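You operate a simulated robot arm through the tools that you are given. There is no shell and no other tool.

You run a simulated two-armed robot. Do the job below in one go: nothing can be reset, and whatever is moved stays where it is left.

Task
The strap bites one edge of the taped carton: pad that edge and strap it again.
Fine: press the red cam lever, hands off the tail, till it is slack; strap up, spare blue strap pad on, strap over, tail into the green band. Where these are worked on the way, their far stop is far enough and under half their travel is too little: orange strap.

Only the result counts: the job must be done as asked and must still hold three seconds after the hand-in. Knocking over, shifting, dropping, spilling or breaking anything else fails it.

Robot
Two 7-joint arms with fingered hands on one trunk that stands fixed in place. Base frame: the origin is at the foot of the trunk, x ahead of it, y to its left, z up. Readings come in m, degrees, newtons and seconds.
The left shoulder is at [0.07, 0.162, 1.375], the right one opposite. With the tool pointing down near the work surface each hand reaches from about 0.1 to 0.74 m from the base axis, measured 20 degrees to its own side. Payload 4 kg a hand.
The tool frame of a hand sits at the grasp point between the pads (the TCP): z along the fingers, y along the line on which they close. The tips reach 0.026 m beyond it. The gripper opens to 0.132 m; its body begins 0.073 m behind the TCP. The gripper is a hand of 4 fingers: y runs from the thumb to the fingers, the wrist lies at [0, 0, -0.224] in the tool frame, and closing takes about 1.5 s.
Orientation is that of the tool frame in the base frame, as a unit quaternion [w, x, y, z]. With the fingers straight down and closing along the base's y, the tool's x points along the base's -x, its y along +y and its z along -z.

Tools
- The arms move only by the tool play_rows. It takes "left_deltas", "right_deltas" or both (then of equal length, played together; a hand with none holds still); each is a list of rows, each an object (a shift or turn left out is 0, a gripper value left out holds the last) with "delta_rot": the turn, a rotation vector about the tool's x, y, z in degrees, a list of three; "delta_pos": the shift along the tool's x, y, z in cm, a list of three; "grip": the closure in counts, from 0 (fully open) to 255 (shut). In form: [{"delta_rot": [rx, ry, rz], "delta_pos": [dx, dy, dz], "grip": grip}, ...]. A call has 1 to 20 rows; each row shifts and turns the commanded pose from where the row before left it, along the tool's axes as they then stand. Each row takes 0.2 s and may step no farther than 0.05 m and 8.6 degrees from the row before; otherwise, or with a gripper value out of range, the whole call is refused. Where a pose cannot be reached the arm comes as near as it can. A force on the tool above 70 N (or 10 N above the force at the start of the call, whichever is more), or a blocked arm, ends the call early, and 0.2 s more pass. Each finger travels about 0.045 m/s and halts on what it meets, pressing with about 32 N; the grip force reading is that of the motor and also rises with nothing between the fingers. The clock runs only during rows and for 0.2 s after the last one: add rows that do not move to give the fingers time. The reply holds the time, the measured pose of the TCP, the force on the tool along the base axes, the opening and the grip force, in the units named above and with some noise, with the torque about the TCP (base axes, N m) and any sound that the robot's microphone picked up.
- Cameras (640 x 400 px; columns grow to the right, rows downward): "scene" is now at [0.1254, -0.0429, 1.5997]; the picture's right is [-0.48, -0.88, 0.00], its down [-0.53, 0.29, -0.80] and it looks along [0.70, -0.39, -0.60] (base axes); focal length 322 px, centre (320, 200). "left" rides on the left gripper at [-0.073, 0.006, -0.094] in its tool frame; the picture's right is [-0.08, -1.00, 0.00], its down [0.78, -0.06, -0.62] and it looks along [0.62, -0.05, 0.79] (tool axes); focal length 230 px, centre (320, 200). "right" rides on the right gripper at [0.073, 0.006, -0.094] in its tool frame; the picture's right is [-0.08, 1.00, 0.00], its down [-0.78, -0.06, -0.62] and it looks along [-0.62, -0.05, 0.79] (tool axes); focal length 230 px, centre (320, 200). There is no depth. A picture from a camera that has moved, and an enlarged one, comes with that camera's place and axes in the base frame and with its lens.
- get_image(camera): a new picture of that camera. It takes no simulated time.
- slide_trunk(by): slides the trunk up (or, below 0, down) by that many m; the arms and the scene camera ride with it, the base frame stays. It gives what a move gives, with no picture.
- grasp_type(shape, hand): the hand has 4 fingers and takes this shape, open, in about a second: jaw (thumb against the fingers, like two jaws); tri (thumb and two fingers); tip (a fingertip pinch); poke (one finger out to press); point (the index stretched); flat (the hand flat); cup (the hand cupped); fist (a fist). The gripper value then closes the fingers along that shape, each until it touches; the sizes above hold for jaw. It gives what a move gives, with no picture.
- head_to(pan, tilt): turns the head with the scene camera to pan (to the left, within 86 degrees either way) and tilt (down, from -29 to 69), counted from straight ahead of the robot. It gives what a move gives.
- inspect(camera, box): a new picture of the part [left, top, right, bottom] of that camera's present view, enlarged. It takes no simulated time.
- sign_off(): hands the job in; it is judged then, once.

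Nothing tells you positions but the pictures and the camera data. Unless the task says otherwise, let go and move clear before handing in.

The tools are called after ">>>" as name(argument=value, ...) on one line, values as JSON. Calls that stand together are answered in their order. play_rows: Moves the arms, as the interface text tells. Its arguments: {"type":"object","properties":{"left_deltas":{"type":"array"},"right_deltas":{"type":"array"}},"required":[]} The other tools are called the same way: slide_trunk (by) moves the trunk up or down; grasp_type (shape, hand) gives the hand a shape; head_to (pan, tilt) turns the head that bears the scene camera; get_image (camera) takes a picture; inspect (camera, box) takes an enlarged picture of a part of a camera's view; sign_off () hands the job in.

At the start:

```text
time_s: 0.0
left_ee_pos: [0.484, -0.035, 1.4118]
left_ee_rot: [0.0, 0.0, 1.0, 0.0]
left_contact_force: [-0.4, 0.7, 0.4]
left_wrist_torque: [-0.01, -0.01, -0.03]
left_width: 0.132
left_grip_force: 0.2
left_shape: jaw
right_ee_pos: [0.3356, -0.3509, 1.4153]
right_ee_rot: [0.0, 0.0, 1.0, 0.0]
right_contact_force: [-0.6, 0.1, -0.3]
right_wrist_torque: [0.0, -0.01, 0.01]
right_width: 0.1316
right_grip_force: 0.1
right_shape: jaw
trunk travel left (down, up): [-0.855, 0.085]
head pan, tilt (commanded): [-28.8, 36.9]
```

scene: 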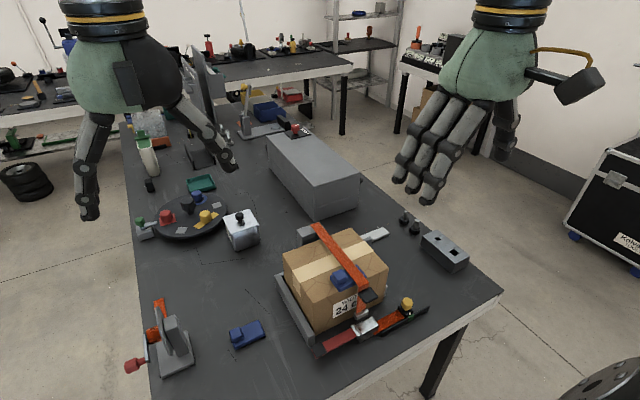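
right: 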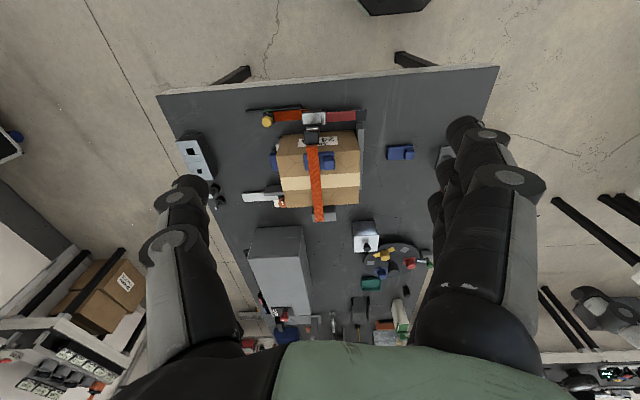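
left: 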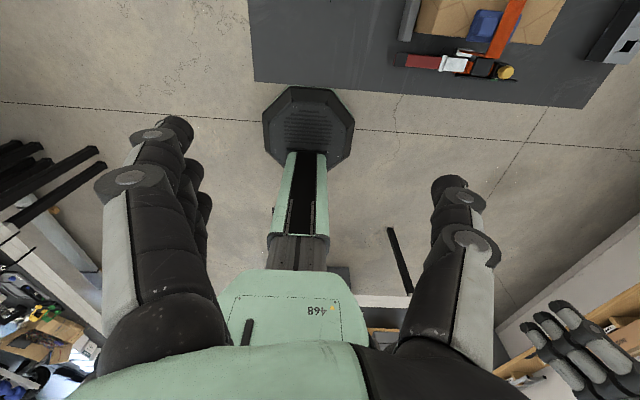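

I see the taped carton with an orange strap on a table ahead-right, a cam buckle with a red lever, an orange tail and a yellow knob, and a spare blue pad on the table. I'll take enlarged views before moving anything.

>>> inspect(camera="scene", box=[260, 210, 480, 370])

>>> inspect(camera="scene", box=[110, 160, 330, 390])

>>> inspect(camera="right", box=[220, 80, 440, 240])

```text
2.50 times, centred on (370, 290) of scene
camera zoom: at [0.1254, -0.0429, 1.5997], right [-0.48, -0.88, 0.0], down [-0.53, 0.29, -0.8], along [0.7, -0.39, -0.6], focal length 804 px, centre (195, -25)
```

zoom: 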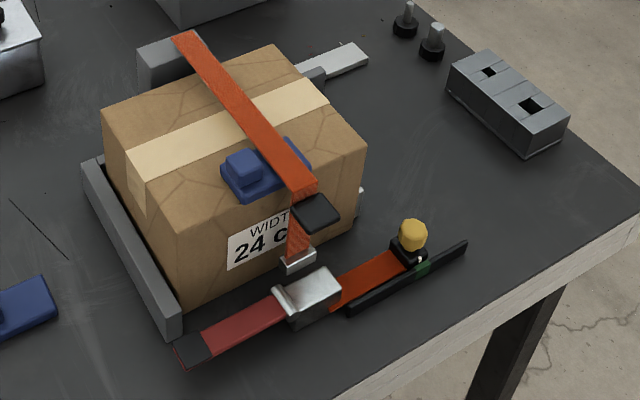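

```text
1.74 times, centred on (220, 275) of scene
camera zoom: at [0.1254, -0.0429, 1.5997], right [-0.48, -0.88, 0.0], down [-0.53, 0.29, -0.8], along [0.7, -0.39, -0.6], focal length 560 px, centre (494, 70)
```

zoom: 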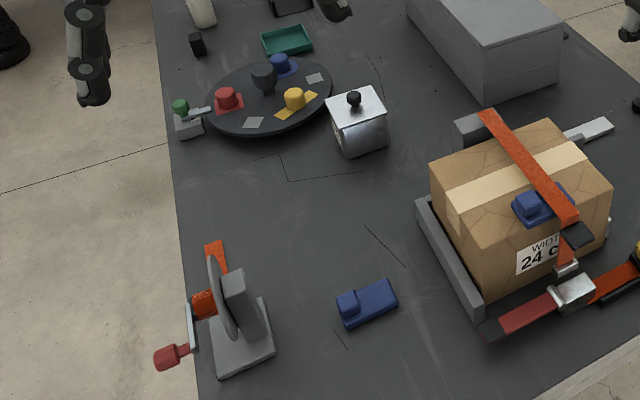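

```text
2.50 times, centred on (330, 160) of right
camera zoom: at [0.2633, -0.3437, 1.5086], right [0.08, 1.0, 0.0], down [0.78, -0.06, 0.62], along [0.62, -0.05, -0.79], focal length 575 px, centre (295, 300)
```

zoom: 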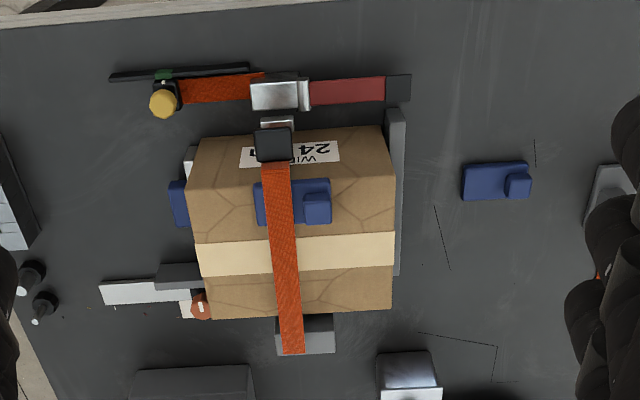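

The carton stands on a fixture with the strap running front to back and a cam buckle at the near side. I'll zoom in on the edges, buckle, tail and rail.

>>> inspect(camera="scene", box=[320, 270, 440, 345])

>>> inspect(camera="scene", box=[280, 215, 400, 290])

>>> inspect(camera="right", box=[240, 95, 380, 182])

>>> inspect(camera="right", box=[230, 150, 370, 237])

>>> inspect(camera="left", box=[380, 0, 560, 112])

```text
5.33 times, centred on (380, 308) of scene
camera zoom: at [0.1254, -0.0429, 1.5997], right [-0.48, -0.88, 0.0], down [-0.53, 0.29, -0.8], along [0.7, -0.39, -0.6], focal length 1716 px, centre (0, -373)
```

zoom: 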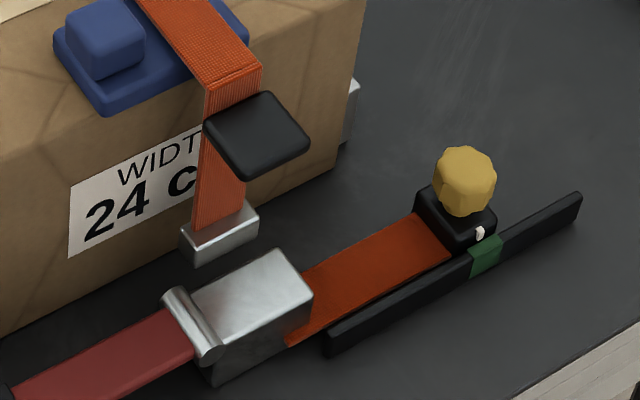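

```text
5.33 times, centred on (340, 252) of scene
camera zoom: at [0.1254, -0.0429, 1.5997], right [-0.48, -0.88, 0.0], down [-0.53, 0.29, -0.8], along [0.7, -0.39, -0.6], focal length 1716 px, centre (213, -80)
```

zoom: 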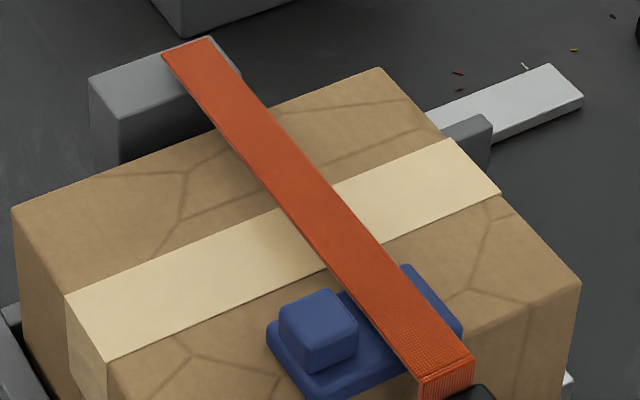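

```text
4.57 times, centred on (310, 138) of right
camera zoom: at [0.2633, -0.3437, 1.5086], right [0.08, 1.0, 0.0], down [0.78, -0.06, 0.62], along [0.62, -0.05, -0.79], focal length 1052 px, centre (366, 481)
```

zoom: 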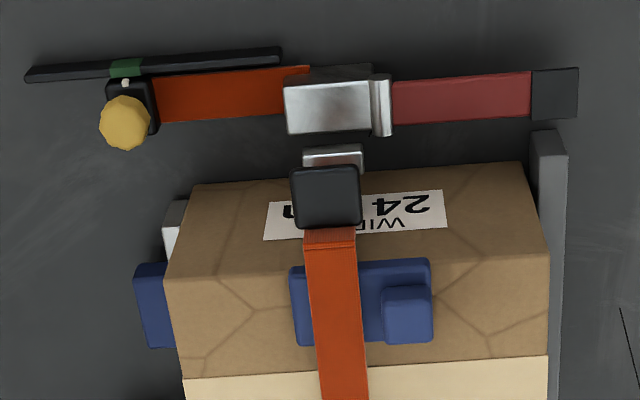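

```text
4.57 times, centred on (300, 194) of right
camera zoom: at [0.2633, -0.3437, 1.5086], right [0.08, 1.0, 0.0], down [0.78, -0.06, 0.62], along [0.62, -0.05, -0.79], focal length 1052 px, centre (411, 230)
```

zoom: 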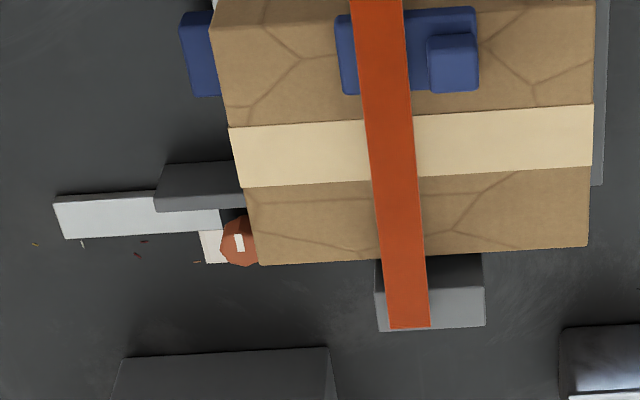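

```text
3.56 times, centred on (470, 56) of left
camera zoom: at [0.5556, -0.0279, 1.5057], right [0.08, -1.0, 0.0], down [-0.78, -0.06, 0.62], along [-0.62, -0.05, -0.79], focal length 818 px, centre (-213, 712)
```

zoom: 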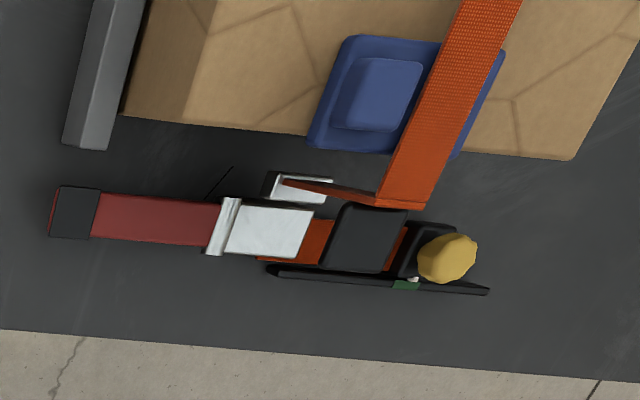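

The strap runs from a far anchor block over the carton to a steel slot at the front. The near edge already has a blue pad and the far edge looks bare. I'll move the right hand's camera around to the right side of the carton, high up, to check the far edge and the blue object there.

>>> play_rows(right_deltas=[{"delta_pos": [-2, -3, 0], "delta_rot": [0, 0, -8]}, {"delta_pos": [-1, -3, 0], "delta_rot": [0, 0, -8]}, {"delta_pos": [-1, -3, 0], "delta_rot": [0, 0, -8]}, {"delta_pos": [0, -3, 0], "delta_rot": [0, 0, -8]}, {"delta_pos": [0, -3, 0], "delta_rot": [0, 0, -8]}, {"delta_pos": [0, -3, 0], "delta_rot": [0, 0, -8]}, {"delta_pos": [0, 0, 0], "delta_rot": [0, 0, -8]}, {"delta_pos": [0, 0, 0], "delta_rot": [0, 0, -8]}, {"delta_pos": [0, 0, 0], "delta_rot": [0, 0, -8]}])

>>> get_image(camera="right")

>>> get_image(camera="scene")

```text
time_s: 2.0
left_ee_pos: [0.4831, -0.0338, 1.4125]
left_ee_rot: [-0.001, 0.0, 1.0, 0.0]
left_contact_force: [0.5, 0.7, 0.1]
left_wrist_torque: [0.0, 0.01, 0.0]
left_width: 0.132
left_grip_force: 0.0
left_shape: jaw
right_ee_pos: [0.4317, -0.5095, 1.4014]
right_ee_rot: [0.001, -0.589, 0.808, 0.0]
right_contact_force: [0.0, -0.4, 0.1]
right_wrist_torque: [-0.01, 0.03, -0.02]
right_width: 0.1318
right_grip_force: 0.0
right_shape: jaw
right hand out of reach, approached as far as the arm can: row 4, 5, 6
trunk travel left (down, up): [-0.855, 0.085]
head pan, tilt (commanded): [-28.8, 36.9]
```

```text
taken
camera right: at [0.4052, -0.5765, 1.4944], right [-0.93, 0.38, 0.0], down [0.3, 0.73, 0.62], along [0.23, 0.57, -0.79], focal length 230 px, centre (320, 200)
```

right: 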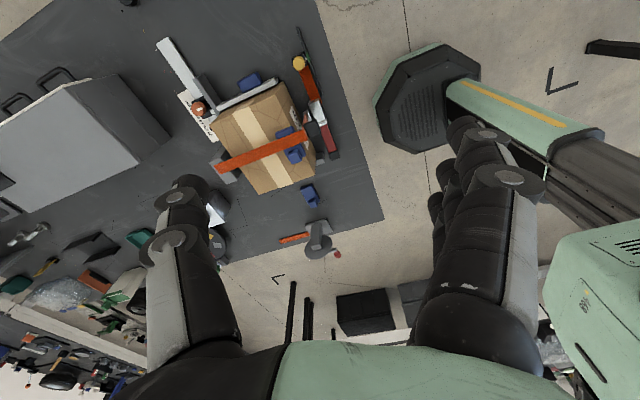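

```text
taken
camera scene: at [0.1263, -0.0433, 1.5996], right [-0.48, -0.88, 0.0], down [-0.53, 0.29, -0.8], along [0.7, -0.39, -0.6], focal length 322 px, centre (320, 200)
```

scene: 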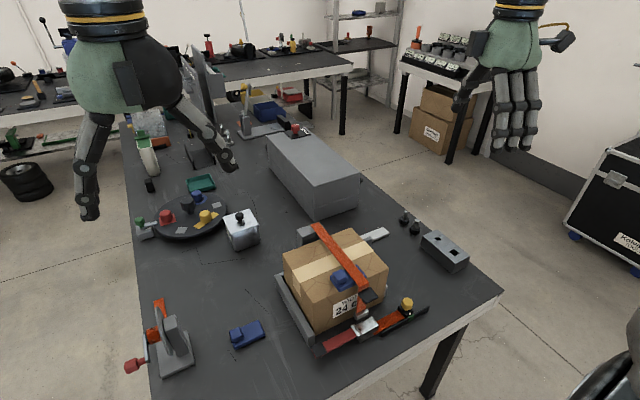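

>>> inspect(camera="right", box=[160, 60, 340, 200])

>>> inspect(camera="right", box=[190, 80, 270, 130])

>>> inspect(camera="right", box=[200, 120, 330, 210])

```text
2.86 times, centred on (250, 130) of right
camera zoom: at [0.4052, -0.5765, 1.4944], right [-0.93, 0.38, 0.0], down [0.3, 0.73, 0.62], along [0.23, 0.57, -0.79], focal length 657 px, centre (520, 400)
```

zoom: 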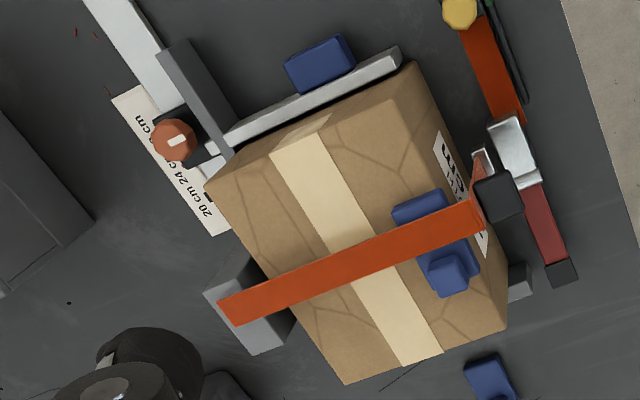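

```text
8.00 times, centred on (230, 105) of right
camera zoom: at [0.4052, -0.5765, 1.4944], right [-0.93, 0.38, 0.0], down [0.3, 0.73, 0.62], along [0.23, 0.57, -0.79], focal length 1841 px, centre (1040, 960)
```

zoom: 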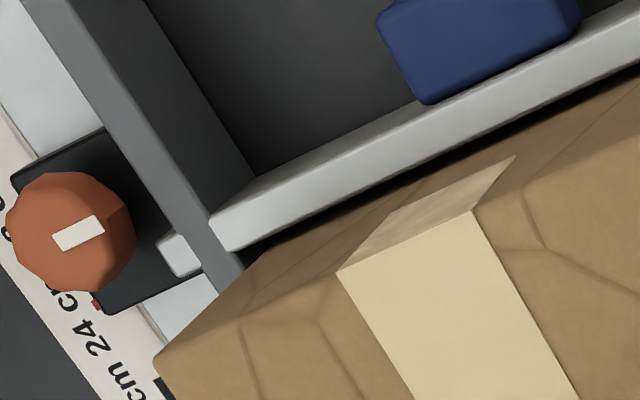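

```text
4.44 times, centred on (265, 165) of right
camera zoom: at [0.4052, -0.5765, 1.4944], right [-0.93, 0.38, 0.0], down [0.3, 0.73, 0.62], along [0.23, 0.57, -0.79], focal length 1022 px, centre (564, 356)
```

zoom: 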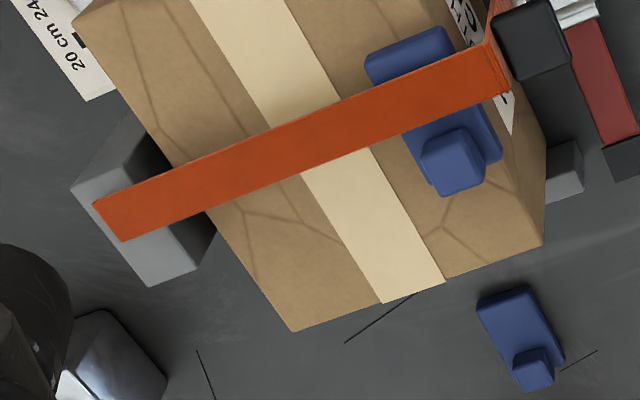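

>>> inspect(camera="scene", box=[225, 315, 269, 352])

>>> inspect(camera="scene", box=[325, 262, 369, 292])

>>> inspect(camera="scene", box=[295, 218, 345, 252])

>>> inspect(camera="left", box=[440, 0, 540, 62])

```text
10.81 times, centred on (247, 334) of scene
camera zoom: at [0.1263, -0.0433, 1.5996], right [-0.48, -0.88, 0.0], down [-0.53, 0.29, -0.8], along [0.7, -0.39, -0.6], focal length 3478 px, centre (1109, -1243)
```

zoom: 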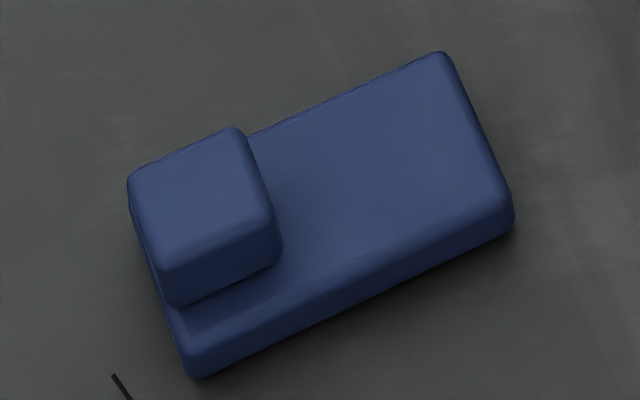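

```text
13.33 times, centred on (347, 277) of scene
camera zoom: at [0.1263, -0.0433, 1.5996], right [-0.48, -0.88, 0.0], down [-0.53, 0.29, -0.8], along [0.7, -0.39, -0.6], focal length 4289 px, centre (-40, -827)
```

zoom: 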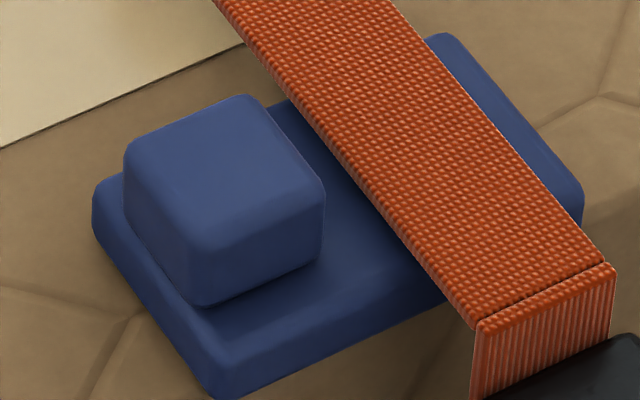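

```text
11.76 times, centred on (320, 235) of scene
camera zoom: at [0.1263, -0.0433, 1.5996], right [-0.48, -0.88, 0.0], down [-0.53, 0.29, -0.8], along [0.7, -0.39, -0.6], focal length 3785 px, centre (320, -212)
```

zoom: 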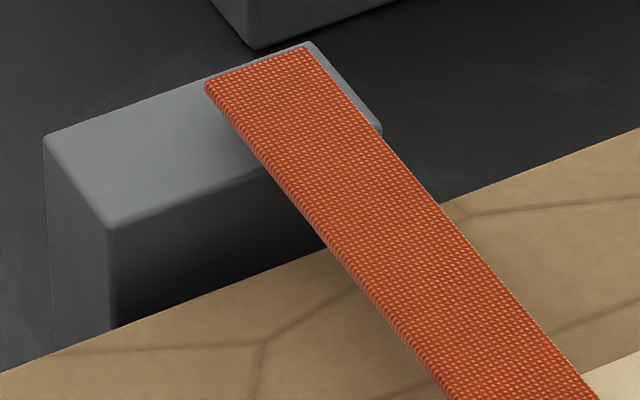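

```text
6.40 times, centred on (490, 31) of left
camera zoom: at [0.5564, -0.0283, 1.5054], right [0.08, -1.0, 0.0], down [-0.78, -0.06, 0.62], along [-0.62, -0.05, -0.79], focal length 1472 px, centre (-768, 1282)
```

zoom: 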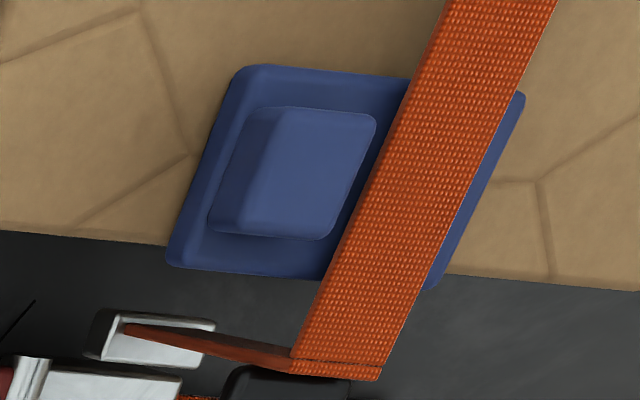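

The side view shows the near edge carries the existing pad, while the strap lies bare over the far edge, so the spare pad on the table goes on the far edge. I'll lower the trunk for reach and shape the left hand for pressing.

>>> slide_trunk(by=-0.2)

>>> grasp_type(hand="left", shape="poke")

>>> get_image(camera="scene")

>>> get_image(camera="left")

>>> get_image(camera="right")

```text
time_s: 4.2
left_ee_pos: [0.4835, -0.0337, 1.2115]
left_ee_rot: [0.0, 0.0, 1.0, 0.001]
left_contact_force: [0.2, -0.2, -0.8]
left_wrist_torque: [-0.02, -0.01, 0.0]
left_width: 0.1316
left_grip_force: 0.2
left_shape: jaw
right_ee_pos: [0.4313, -0.5093, 1.2009]
right_ee_rot: [0.001, -0.587, 0.809, 0.0]
right_contact_force: [0.5, 0.0, -0.5]
right_wrist_torque: [-0.05, 0.0, 0.02]
right_width: 0.1322
right_grip_force: 0.0
right_shape: jaw
trunk travel left (down, up): [-0.655, 0.285]
head pan, tilt (commanded): [-28.8, 36.9]
```

```text
time_s: 5.1
left_ee_pos: [0.483, -0.0342, 1.2117]
left_ee_rot: [0.0, 0.0, 1.0, 0.0]
left_contact_force: [0.2, -0.2, 0.3]
left_wrist_torque: [0.0, 0.02, 0.03]
left_width: 0.0001
left_grip_force: 0.1
left_shape: poke
right_ee_pos: [0.4325, -0.5088, 1.2005]
right_ee_rot: [0.001, -0.588, 0.809, 0.0]
right_contact_force: [0.6, -0.7, -0.7]
right_wrist_torque: [-0.01, -0.01, 0.05]
right_width: 0.1319
right_grip_force: 0.2
right_shape: jaw
trunk travel left (down, up): [-0.655, 0.285]
head pan, tilt (commanded): [-28.8, 36.9]
```

```text
taken
camera scene: at [0.1255, -0.0429, 1.3997], right [-0.48, -0.88, 0.0], down [-0.53, 0.29, -0.8], along [0.7, -0.39, -0.6], focal length 322 px, centre (320, 200)
```

scene: 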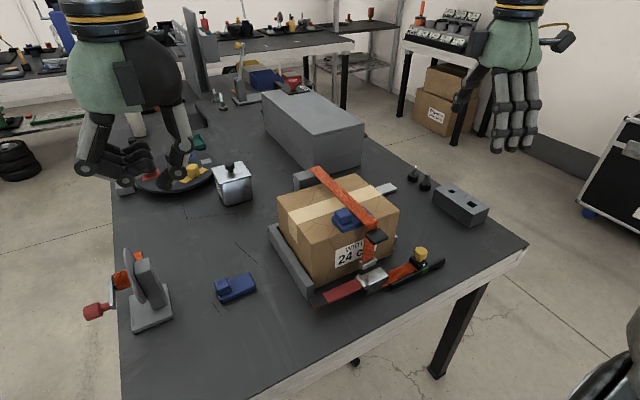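

```text
taken
camera left: at [0.5557, -0.028, 1.3057], right [0.08, -1.0, 0.0], down [-0.78, -0.06, 0.62], along [-0.62, -0.05, -0.79], focal length 230 px, centre (320, 200)
```

left: 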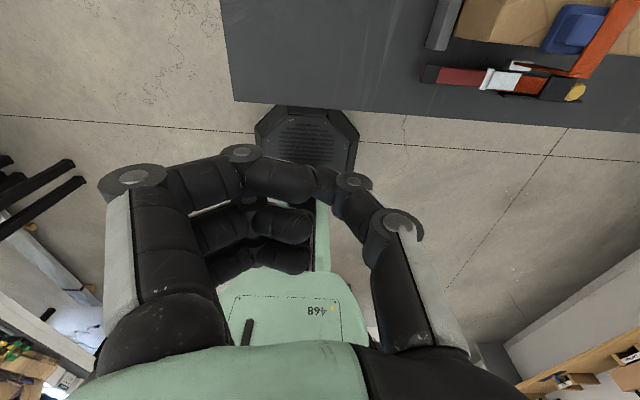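

```text
taken
camera right: at [0.4042, -0.576, 1.2947], right [-0.92, 0.38, 0.0], down [0.3, 0.73, 0.62], along [0.24, 0.57, -0.79], focal length 230 px, centre (320, 200)
```

right: 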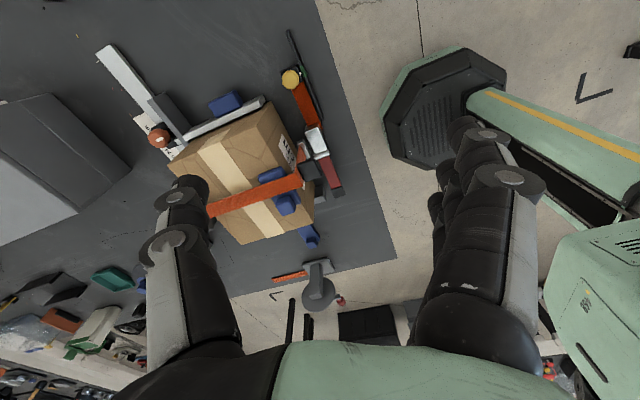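

>>> inspect(camera="scene", box=[60, 90, 220, 190])

>>> inspect(camera="left", box=[420, 0, 620, 125])

>>> inspect(camera="scene", box=[300, 225, 450, 319])

```text
4.00 times, centred on (140, 140) of scene
camera zoom: at [0.1255, -0.0429, 1.3997], right [-0.48, -0.88, 0.0], down [-0.53, 0.29, -0.8], along [0.7, -0.39, -0.6], focal length 1287 px, centre (1040, 440)
```

zoom: 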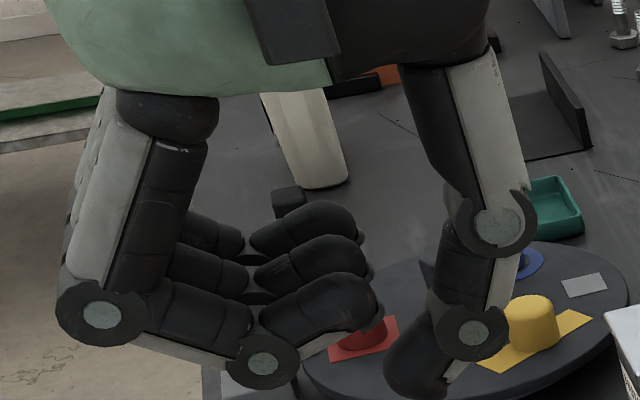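

```text
3.20 times, centred on (520, 62) of left
camera zoom: at [0.5557, -0.028, 1.3057], right [0.08, -1.0, 0.0], down [-0.78, -0.06, 0.62], along [-0.62, -0.05, -0.79], focal length 736 px, centre (-320, 640)
```

zoom: 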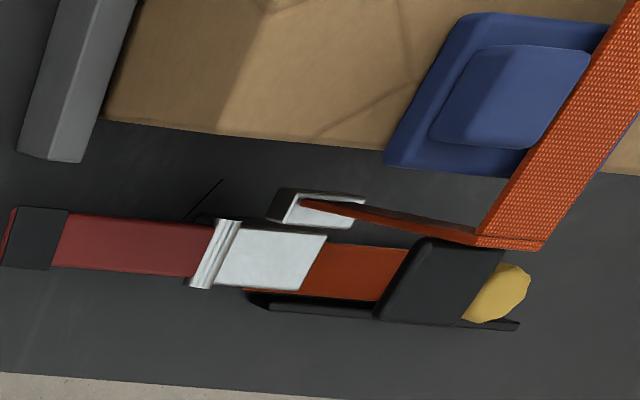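

```text
4.26 times, centred on (375, 272) of scene
camera zoom: at [0.1255, -0.0429, 1.3997], right [-0.48, -0.88, 0.0], down [-0.53, 0.29, -0.8], along [0.7, -0.39, -0.6], focal length 1369 px, centre (86, -106)
```

zoom: 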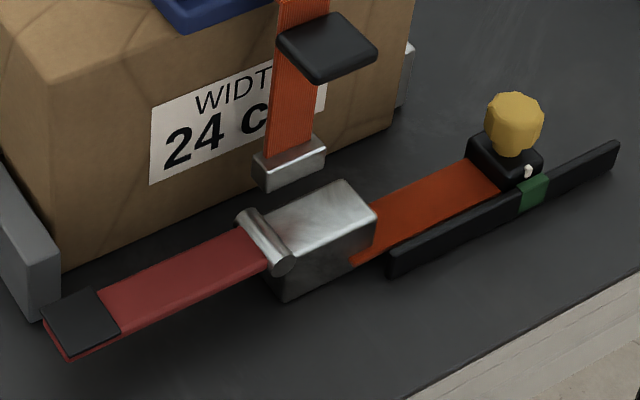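

The poke shape curls oddly, so I'll compare the tip pinch shape on the left hand.

>>> grasp_type(hand="left", shape="tip")

>>> inspect(camera="scene", box=[40, 60, 240, 200])

>>> get_image(camera="left")

```text
time_s: 6.0
left_ee_pos: [0.4825, -0.0335, 1.2122]
left_ee_rot: [0.0, 0.0, 1.0, 0.0]
left_contact_force: [0.0, 0.0, 0.4]
left_wrist_torque: [-0.03, 0.02, 0.02]
left_width: 0.1319
left_grip_force: 0.1
left_shape: tip
right_ee_pos: [0.4312, -0.5082, 1.2005]
right_ee_rot: [0.001, -0.588, 0.809, 0.0]
right_contact_force: [-0.4, -0.3, 1.1]
right_wrist_torque: [-0.01, 0.01, -0.04]
right_width: 0.132
right_grip_force: 0.1
right_shape: jaw
trunk travel left (down, up): [-0.655, 0.285]
head pan, tilt (commanded): [-28.8, 36.9]
```

```text
2.86 times, centred on (140, 130) of scene
camera zoom: at [0.1255, -0.0429, 1.3997], right [-0.48, -0.88, 0.0], down [-0.53, 0.29, -0.8], along [0.7, -0.39, -0.6], focal length 919 px, centre (834, 400)
```

zoom: 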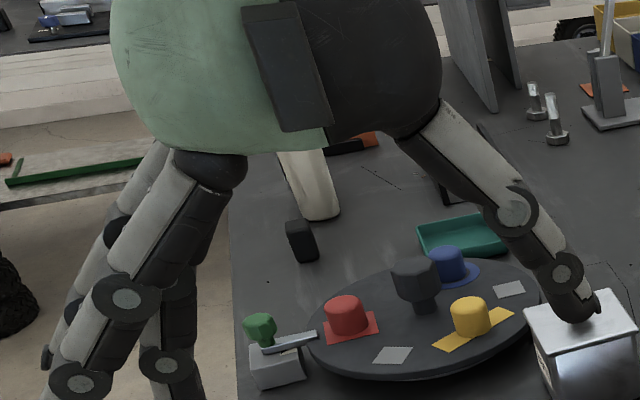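

```text
taken
camera left: at [0.5556, -0.028, 1.3057], right [0.08, -1.0, 0.0], down [-0.78, -0.06, 0.62], along [-0.62, -0.05, -0.79], focal length 230 px, centre (320, 200)
```

left: 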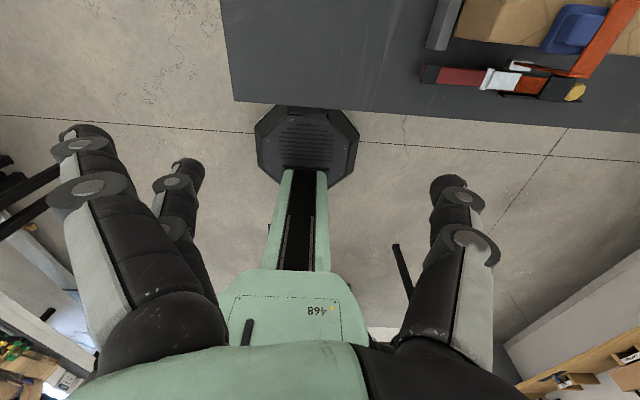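

>>> play_rows(left_deltas=[{"grip": 255}, {}, {}, {}, {}, {}, {}, {}])

>>> inspect(camera="scene", box=[40, 60, 240, 200])

>>> get_image(camera="left")

```text
time_s: 7.8
left_ee_pos: [0.484, -0.034, 1.2119]
left_ee_rot: [0.0, 0.0, 1.0, -0.001]
left_contact_force: [0.6, -0.9, 0.2]
left_wrist_torque: [0.01, -0.02, 0.02]
left_width: 0.0001
left_grip_force: 16.8
left_shape: tip
right_ee_pos: [0.4325, -0.5084, 1.2004]
right_ee_rot: [0.001, -0.588, 0.809, -0.001]
right_contact_force: [-0.9, 0.3, 0.1]
right_wrist_torque: [0.01, 0.0, -0.02]
right_width: 0.132
right_grip_force: 0.0
right_shape: jaw
trunk travel left (down, up): [-0.655, 0.285]
head pan, tilt (commanded): [-28.8, 36.9]
```

```text
2.86 times, centred on (140, 130) of scene
camera zoom: at [0.1255, -0.0429, 1.3997], right [-0.48, -0.88, 0.0], down [-0.53, 0.29, -0.8], along [0.7, -0.39, -0.6], focal length 919 px, centre (834, 400)
```

zoom: 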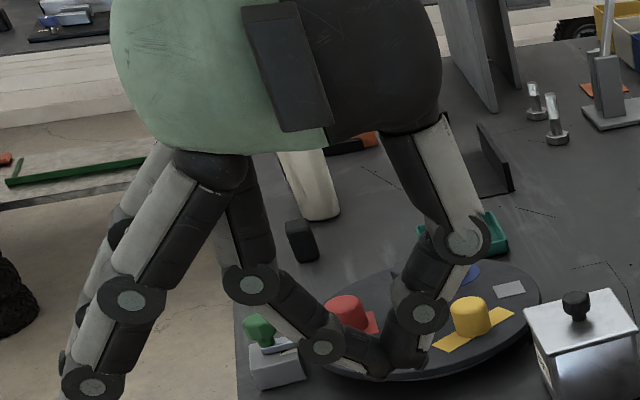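

```text
taken
camera left: at [0.5556, -0.028, 1.3057], right [0.08, -1.0, 0.0], down [-0.78, -0.06, 0.62], along [-0.62, -0.05, -0.79], focal length 230 px, centre (320, 200)
```

left: 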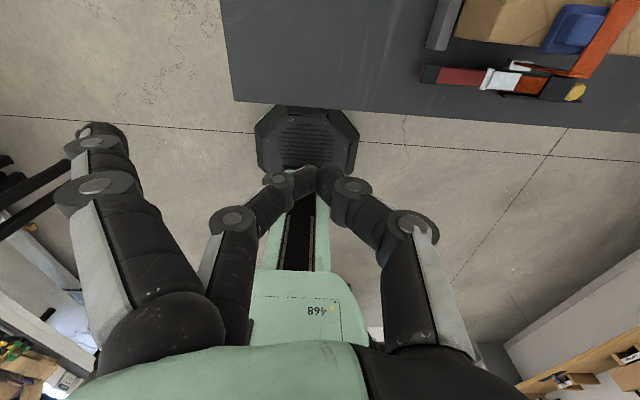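

>>> grasp_type(hand="left", shape="jaw")

>>> play_rows(left_deltas=[{"grip": 255}, {}, {}, {}, {}, {}, {}, {}])

>>> inspect(camera="scene", box=[40, 60, 240, 200])

>>> get_image(camera="left")

```text
time_s: 8.7
left_ee_pos: [0.482, -0.0335, 1.2122]
left_ee_rot: [0.0, 0.0, 1.0, 0.0]
left_contact_force: [-0.2, -0.5, 0.4]
left_wrist_torque: [-0.01, -0.02, -0.02]
left_width: 0.132
left_grip_force: 0.0
left_shape: jaw
right_ee_pos: [0.4302, -0.5084, 1.2011]
right_ee_rot: [0.001, -0.588, 0.809, 0.0]
right_contact_force: [0.3, 0.0, -0.2]
right_wrist_torque: [0.02, -0.04, 0.01]
right_width: 0.1317
right_grip_force: 0.1
right_shape: jaw
trunk travel left (down, up): [-0.655, 0.285]
head pan, tilt (commanded): [-28.8, 36.9]
```

```text
time_s: 10.5
left_ee_pos: [0.4827, -0.0335, 1.2118]
left_ee_rot: [0.001, 0.0, 1.0, 0.0]
left_contact_force: [0.0, -0.2, 0.2]
left_wrist_torque: [0.0, -0.01, -0.01]
left_width: 0.0001
left_grip_force: 17.2
left_shape: jaw
right_ee_pos: [0.4314, -0.5091, 1.2015]
right_ee_rot: [0.001, -0.588, 0.809, 0.0]
right_contact_force: [-0.6, 0.0, 0.0]
right_wrist_torque: [0.0, 0.02, -0.02]
right_width: 0.1317
right_grip_force: 0.1
right_shape: jaw
trunk travel left (down, up): [-0.655, 0.285]
head pan, tilt (commanded): [-28.8, 36.9]
```

```text
2.86 times, centred on (140, 130) of scene
camera zoom: at [0.1255, -0.0429, 1.3997], right [-0.48, -0.88, 0.0], down [-0.53, 0.29, -0.8], along [0.7, -0.39, -0.6], focal length 919 px, centre (834, 400)
```

zoom: 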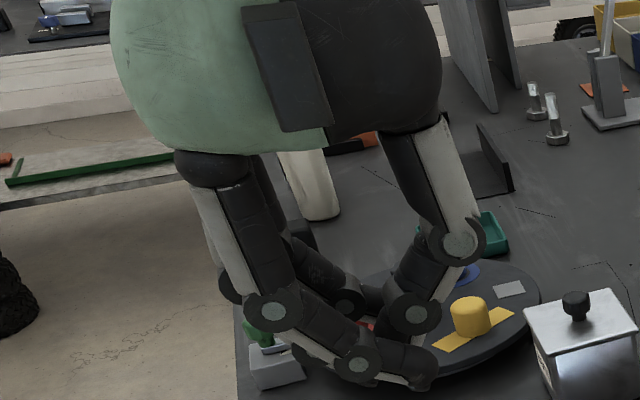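

```text
taken
camera left: at [0.5556, -0.028, 1.3057], right [0.08, -1.0, 0.0], down [-0.78, -0.06, 0.62], along [-0.62, -0.05, -0.79], focal length 230 px, centre (320, 200)
```

left: 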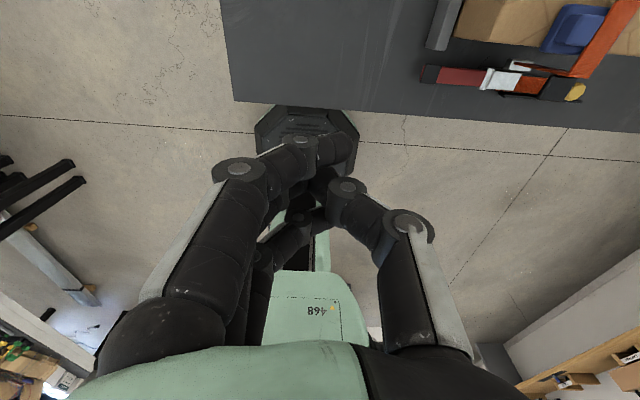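

>>> grasp_type(hand="left", shape="point")

>>> play_rows(left_deltas=[{"grip": 255}, {}, {}, {}, {}, {}, {}, {}])

>>> inspect(camera="scene", box=[40, 60, 240, 200])

>>> get_image(camera="left")

```text
time_s: 11.4
left_ee_pos: [0.4834, -0.034, 1.2121]
left_ee_rot: [0.0, 0.0, 1.0, 0.0]
left_contact_force: [-0.2, 0.2, 0.9]
left_wrist_torque: [-0.01, 0.02, 0.0]
left_width: 0.1261
left_grip_force: 0.0
left_shape: point
right_ee_pos: [0.4302, -0.5093, 1.201]
right_ee_rot: [0.002, -0.588, 0.809, 0.0]
right_contact_force: [-0.5, -0.2, 0.4]
right_wrist_torque: [0.01, -0.02, 0.01]
right_width: 0.1319
right_grip_force: 0.0
right_shape: jaw
trunk travel left (down, up): [-0.655, 0.285]
head pan, tilt (commanded): [-28.8, 36.9]
```

```text
time_s: 13.2
left_ee_pos: [0.4837, -0.0342, 1.2124]
left_ee_rot: [0.0, 0.0, 1.0, -0.001]
left_contact_force: [0.3, -0.8, -0.3]
left_wrist_torque: [0.02, -0.02, -0.02]
left_width: 0.1261
left_grip_force: 0.0
left_shape: point
right_ee_pos: [0.4314, -0.5081, 1.2009]
right_ee_rot: [0.002, -0.588, 0.809, -0.001]
right_contact_force: [0.3, 0.3, -0.6]
right_wrist_torque: [0.01, 0.01, -0.01]
right_width: 0.1319
right_grip_force: 0.1
right_shape: jaw
trunk travel left (down, up): [-0.655, 0.285]
head pan, tilt (commanded): [-28.8, 36.9]
```

```text
2.86 times, centred on (140, 130) of scene
camera zoom: at [0.1255, -0.0429, 1.3997], right [-0.48, -0.88, 0.0], down [-0.53, 0.29, -0.8], along [0.7, -0.39, -0.6], focal length 919 px, centre (834, 400)
```

zoom: 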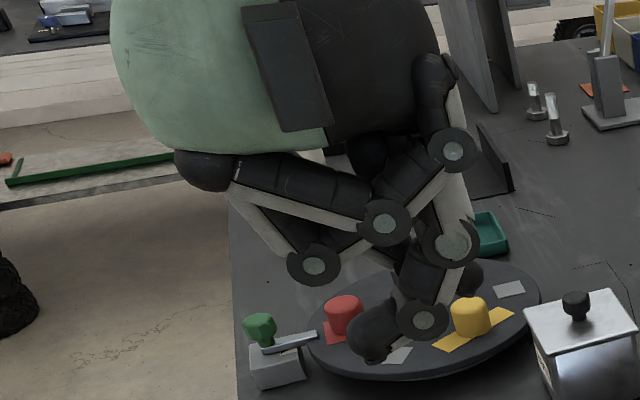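

```text
taken
camera left: at [0.5556, -0.028, 1.3057], right [0.08, -1.0, 0.0], down [-0.78, -0.06, 0.62], along [-0.62, -0.05, -0.79], focal length 230 px, centre (320, 200)
```

left: 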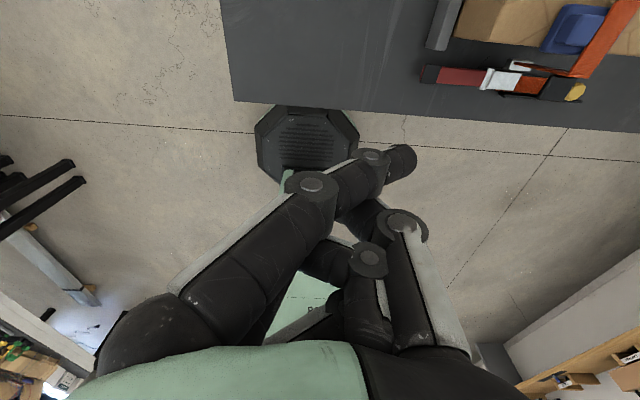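

The poke shape puts a single tip about 2–3 cm below the grasp point, which suits the lever. I take the lever's black end to be near (0.487, -0.238, 0.835); I'll bring the left hand above it.

>>> grasp_type(hand="left", shape="poke")

>>> play_rows(left_deltas=[{"delta_pos": [0, -4, 0]}, {"delta_pos": [0, -4, 0]}, {"delta_pos": [0, -4, 0]}, {"delta_pos": [0, -4, 0]}, {"delta_pos": [0, -4.4, 0]}, {"delta_pos": [0, 0, 4]}, {"delta_pos": [0, 0, 4]}, {"delta_pos": [0, 0, 4]}, {"delta_pos": [0, 0, 4]}, {"delta_pos": [0, 0, 4]}, {"delta_pos": [0, 0, 4]}, {"delta_pos": [0, 0, 4]}, {"delta_pos": [0, 0, 2]}, {}])

>>> get_image(camera="scene")

>>> get_image(camera="left")

>>> get_image(camera="right")

```text
time_s: 14.1
left_ee_pos: [0.4831, -0.0345, 1.2118]
left_ee_rot: [0.0, 0.0, 1.0, 0.0]
left_contact_force: [0.0, -0.4, -0.6]
left_wrist_torque: [-0.01, 0.01, 0.01]
left_width: 0.0001
left_grip_force: 0.0
left_shape: poke
right_ee_pos: [0.4309, -0.5075, 1.2016]
right_ee_rot: [0.002, -0.588, 0.809, 0.0]
right_contact_force: [1.0, 0.1, -0.4]
right_wrist_torque: [-0.02, -0.01, -0.01]
right_width: 0.1321
right_grip_force: 0.0
right_shape: jaw
trunk travel left (down, up): [-0.655, 0.285]
head pan, tilt (commanded): [-28.8, 36.9]
```

```text
time_s: 17.1
left_ee_pos: [0.4716, -0.1804, 0.9167]
left_ee_rot: [0.0, -0.005, 1.0, -0.001]
left_contact_force: [0.1, 0.9, 0.0]
left_wrist_torque: [0.01, 0.0, 0.0]
left_width: 0.0002
left_grip_force: 0.1
left_shape: poke
left hand out of reach, approached as far as the arm can: row 4, 5
right_ee_pos: [0.4302, -0.5091, 1.2004]
right_ee_rot: [0.001, -0.588, 0.809, 0.0]
right_contact_force: [0.9, -1.0, -0.7]
right_wrist_torque: [0.0, 0.0, 0.02]
right_width: 0.132
right_grip_force: 0.0
right_shape: jaw
trunk travel left (down, up): [-0.655, 0.285]
head pan, tilt (commanded): [-28.8, 36.9]
```

```text
taken
camera scene: at [0.1251, -0.0428, 1.3998], right [-0.48, -0.88, 0.0], down [-0.53, 0.29, -0.8], along [0.7, -0.39, -0.6], focal length 322 px, centre (320, 200)
```

scene: 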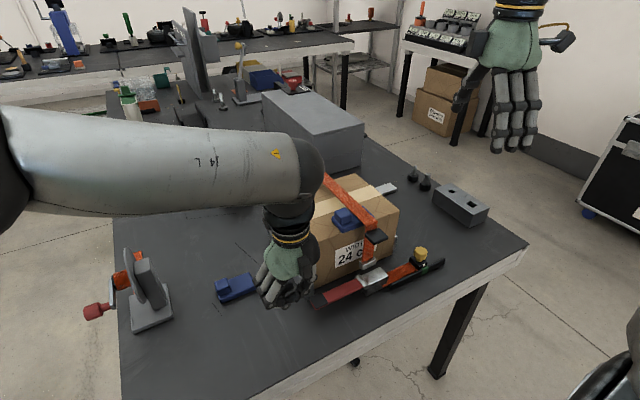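

```text
taken
camera left: at [0.5437, -0.1737, 1.0105], right [0.09, -1.0, 0.0], down [-0.78, -0.07, 0.62], along [-0.61, -0.06, -0.79], focal length 230 px, centre (320, 200)
```

left: 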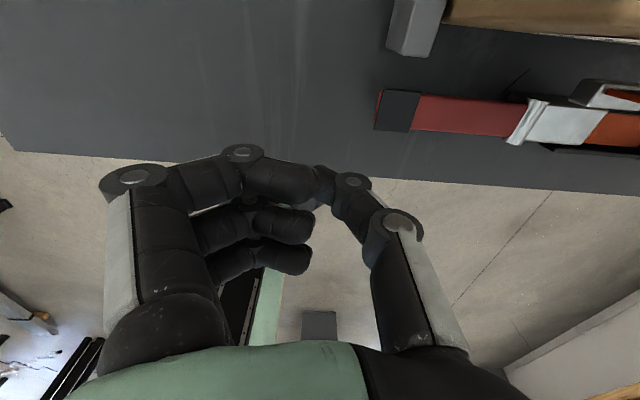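

```text
taken
camera right: at [0.4038, -0.5759, 1.2949], right [-0.92, 0.38, 0.0], down [0.3, 0.73, 0.62], along [0.24, 0.57, -0.79], focal length 230 px, centre (320, 200)
```

right: 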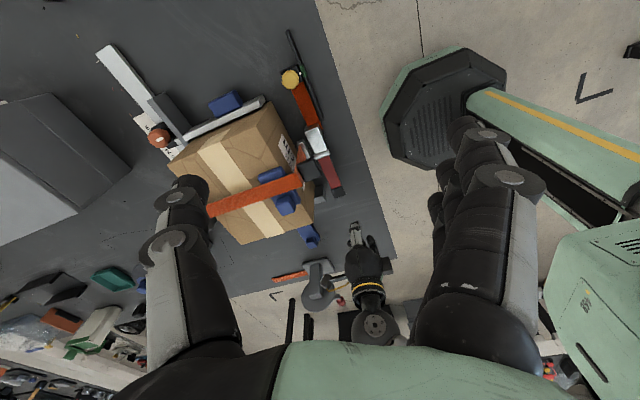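

The left hand stopped a little short; I'll move it over the lever end, still above it.

>>> play_rows(left_deltas=[{"delta_pos": [-0.6, -3, 0]}, {"delta_pos": [-0.6, -2.8, 0]}, {}])

>>> inspect(camera="scene", box=[240, 210, 440, 335])

>>> get_image(camera="left")

>>> inspect(camera="right", box=[250, 110, 410, 260])

```text
time_s: 17.9
left_ee_pos: [0.47, -0.1992, 0.9188]
left_ee_rot: [0.0, -0.001, 1.0, 0.0]
left_contact_force: [0.1, 0.4, 0.6]
left_wrist_torque: [0.01, -0.01, 0.01]
left_width: 0.0
left_grip_force: 0.1
left_shape: poke
left hand out of reach, approached as far as the arm can: row 1, 2
right_ee_pos: [0.4308, -0.5086, 1.2013]
right_ee_rot: [0.001, -0.587, 0.809, 0.0]
right_contact_force: [-0.1, -0.6, 0.5]
right_wrist_torque: [0.01, 0.0, 0.0]
right_width: 0.1319
right_grip_force: 0.0
right_shape: jaw
trunk travel left (down, up): [-0.655, 0.285]
head pan, tilt (commanded): [-28.8, 36.9]
```

```text
3.20 times, centred on (340, 272) of scene
camera zoom: at [0.1251, -0.0431, 1.3998], right [-0.48, -0.88, 0.0], down [-0.53, 0.29, -0.8], along [0.7, -0.39, -0.6], focal length 1030 px, centre (256, -32)
```

zoom: 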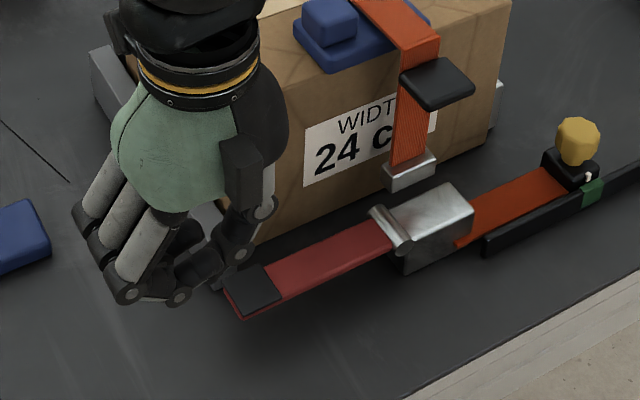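

```text
taken
camera left: at [0.5415, -0.1928, 1.0118], right [0.08, -1.0, 0.0], down [-0.78, -0.06, 0.62], along [-0.61, -0.05, -0.79], focal length 230 px, centre (320, 200)
```

left: 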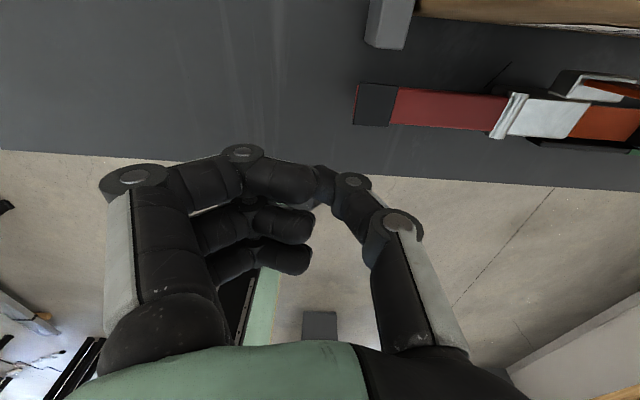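

```text
2.67 times, centred on (330, 185) of right
camera zoom: at [0.4039, -0.5761, 1.2947], right [-0.92, 0.38, 0.0], down [0.3, 0.73, 0.62], along [0.24, 0.57, -0.79], focal length 614 px, centre (293, 240)
```

zoom: 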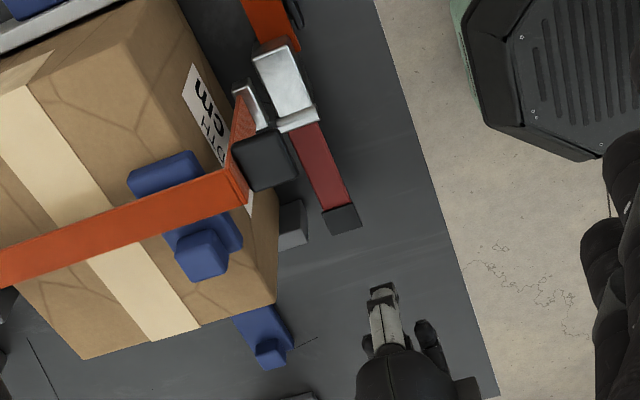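

The left arm is at its limit crossing the body, so the right arm will do the pressing. I'll retreat the left hand up and away.

>>> play_rows(left_deltas=[{"delta_pos": [0, 0, -4]}, {"delta_pos": [0, 0, -4]}, {"delta_pos": [0, 0, -4]}, {"delta_pos": [0, 0, -4]}, {"delta_pos": [0, 1, -4]}, {"delta_pos": [0, 4, -4]}, {"delta_pos": [1, 4, -2]}, {"delta_pos": [2, 4, 0]}, {"delta_pos": [2, 4, 0]}, {"delta_pos": [2, 4, 0]}, {"delta_pos": [2, 4, 0]}, {"delta_pos": [2, 4, 0]}, {}])

>>> grasp_type(hand="right", shape="poke")

>>> get_image(camera="scene")

>>> get_image(camera="right")

```text
refused: row 6 steps farther than a row can; nothing moved
```

```text
time_s: 18.8
left_ee_pos: [0.4688, -0.1984, 0.9179]
left_ee_rot: [0.001, -0.001, 1.0, 0.0]
left_contact_force: [1.1, -0.5, 0.1]
left_wrist_torque: [0.01, -0.01, -0.06]
left_width: 0.0
left_grip_force: 0.2
left_shape: poke
right_ee_pos: [0.4323, -0.5103, 1.2011]
right_ee_rot: [0.001, -0.587, 0.809, 0.0]
right_contact_force: [0.3, 0.2, 0.7]
right_wrist_torque: [-0.01, 0.01, -0.01]
right_width: 0.0
right_grip_force: 0.0
right_shape: poke
trunk travel left (down, up): [-0.655, 0.285]
head pan, tilt (commanded): [-28.8, 36.9]
```

```text
taken
camera scene: at [0.1254, -0.0428, 1.3998], right [-0.48, -0.88, 0.0], down [-0.53, 0.29, -0.8], along [0.7, -0.39, -0.6], focal length 322 px, centre (320, 200)
```

scene: 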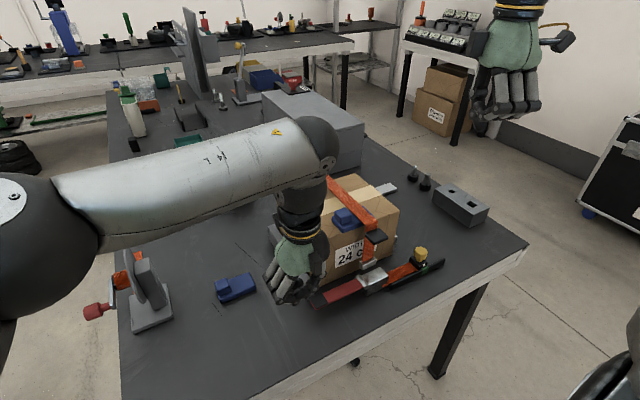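

```text
taken
camera right: at [0.404, -0.5759, 1.2948], right [-0.92, 0.38, 0.0], down [0.3, 0.73, 0.62], along [0.24, 0.57, -0.79], focal length 230 px, centre (320, 200)
```

right: 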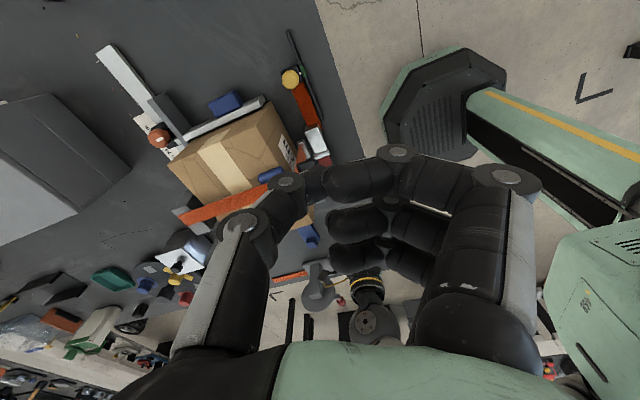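

>>> play_rows(left_deltas=[{"delta_pos": [0, 0, -4]}, {"delta_pos": [0, 0, -4]}, {"delta_pos": [0, 0, -4]}, {"delta_pos": [0, 0, -4]}, {"delta_pos": [0, 1, -4]}, {"delta_pos": [0, 3, -3]}, {"delta_pos": [1, 4, -2]}, {"delta_pos": [2, 4, 0]}, {"delta_pos": [2, 4, 0]}, {"delta_pos": [2, 4, 0]}, {"delta_pos": [2, 4, 0]}, {"delta_pos": [2, 4, 0]}, {}])

>>> get_image(camera="scene")

```text
time_s: 21.6
left_ee_pos: [0.3515, 0.095, 1.1689]
left_ee_rot: [0.0, 0.0, 1.0, 0.001]
left_contact_force: [0.6, -0.9, 0.2]
left_wrist_torque: [0.01, 0.0, -0.02]
left_width: 0.0
left_grip_force: 0.0
left_shape: poke
left hand out of reach, approached as far as the arm can: row 3, 4
right_ee_pos: [0.4333, -0.5086, 1.2003]
right_ee_rot: [0.001, -0.588, 0.809, 0.001]
right_contact_force: [1.0, -0.3, -0.8]
right_wrist_torque: [0.01, 0.03, 0.0]
right_width: 0.0
right_grip_force: 0.1
right_shape: poke
trunk travel left (down, up): [-0.655, 0.285]
head pan, tilt (commanded): [-28.8, 36.9]
```

```text
taken
camera scene: at [0.1263, -0.0442, 1.3996], right [-0.48, -0.88, 0.0], down [-0.53, 0.29, -0.8], along [0.7, -0.39, -0.6], focal length 322 px, centre (320, 200)
```

scene: 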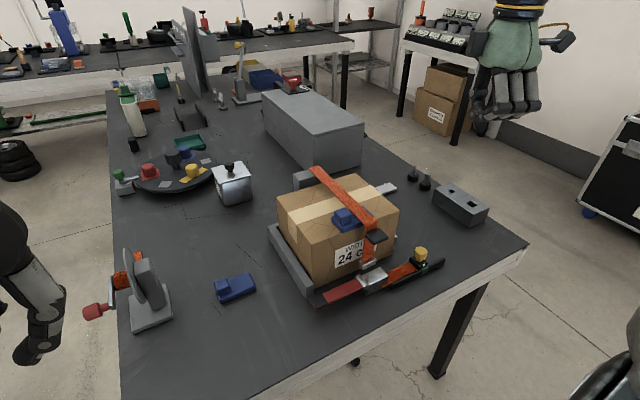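

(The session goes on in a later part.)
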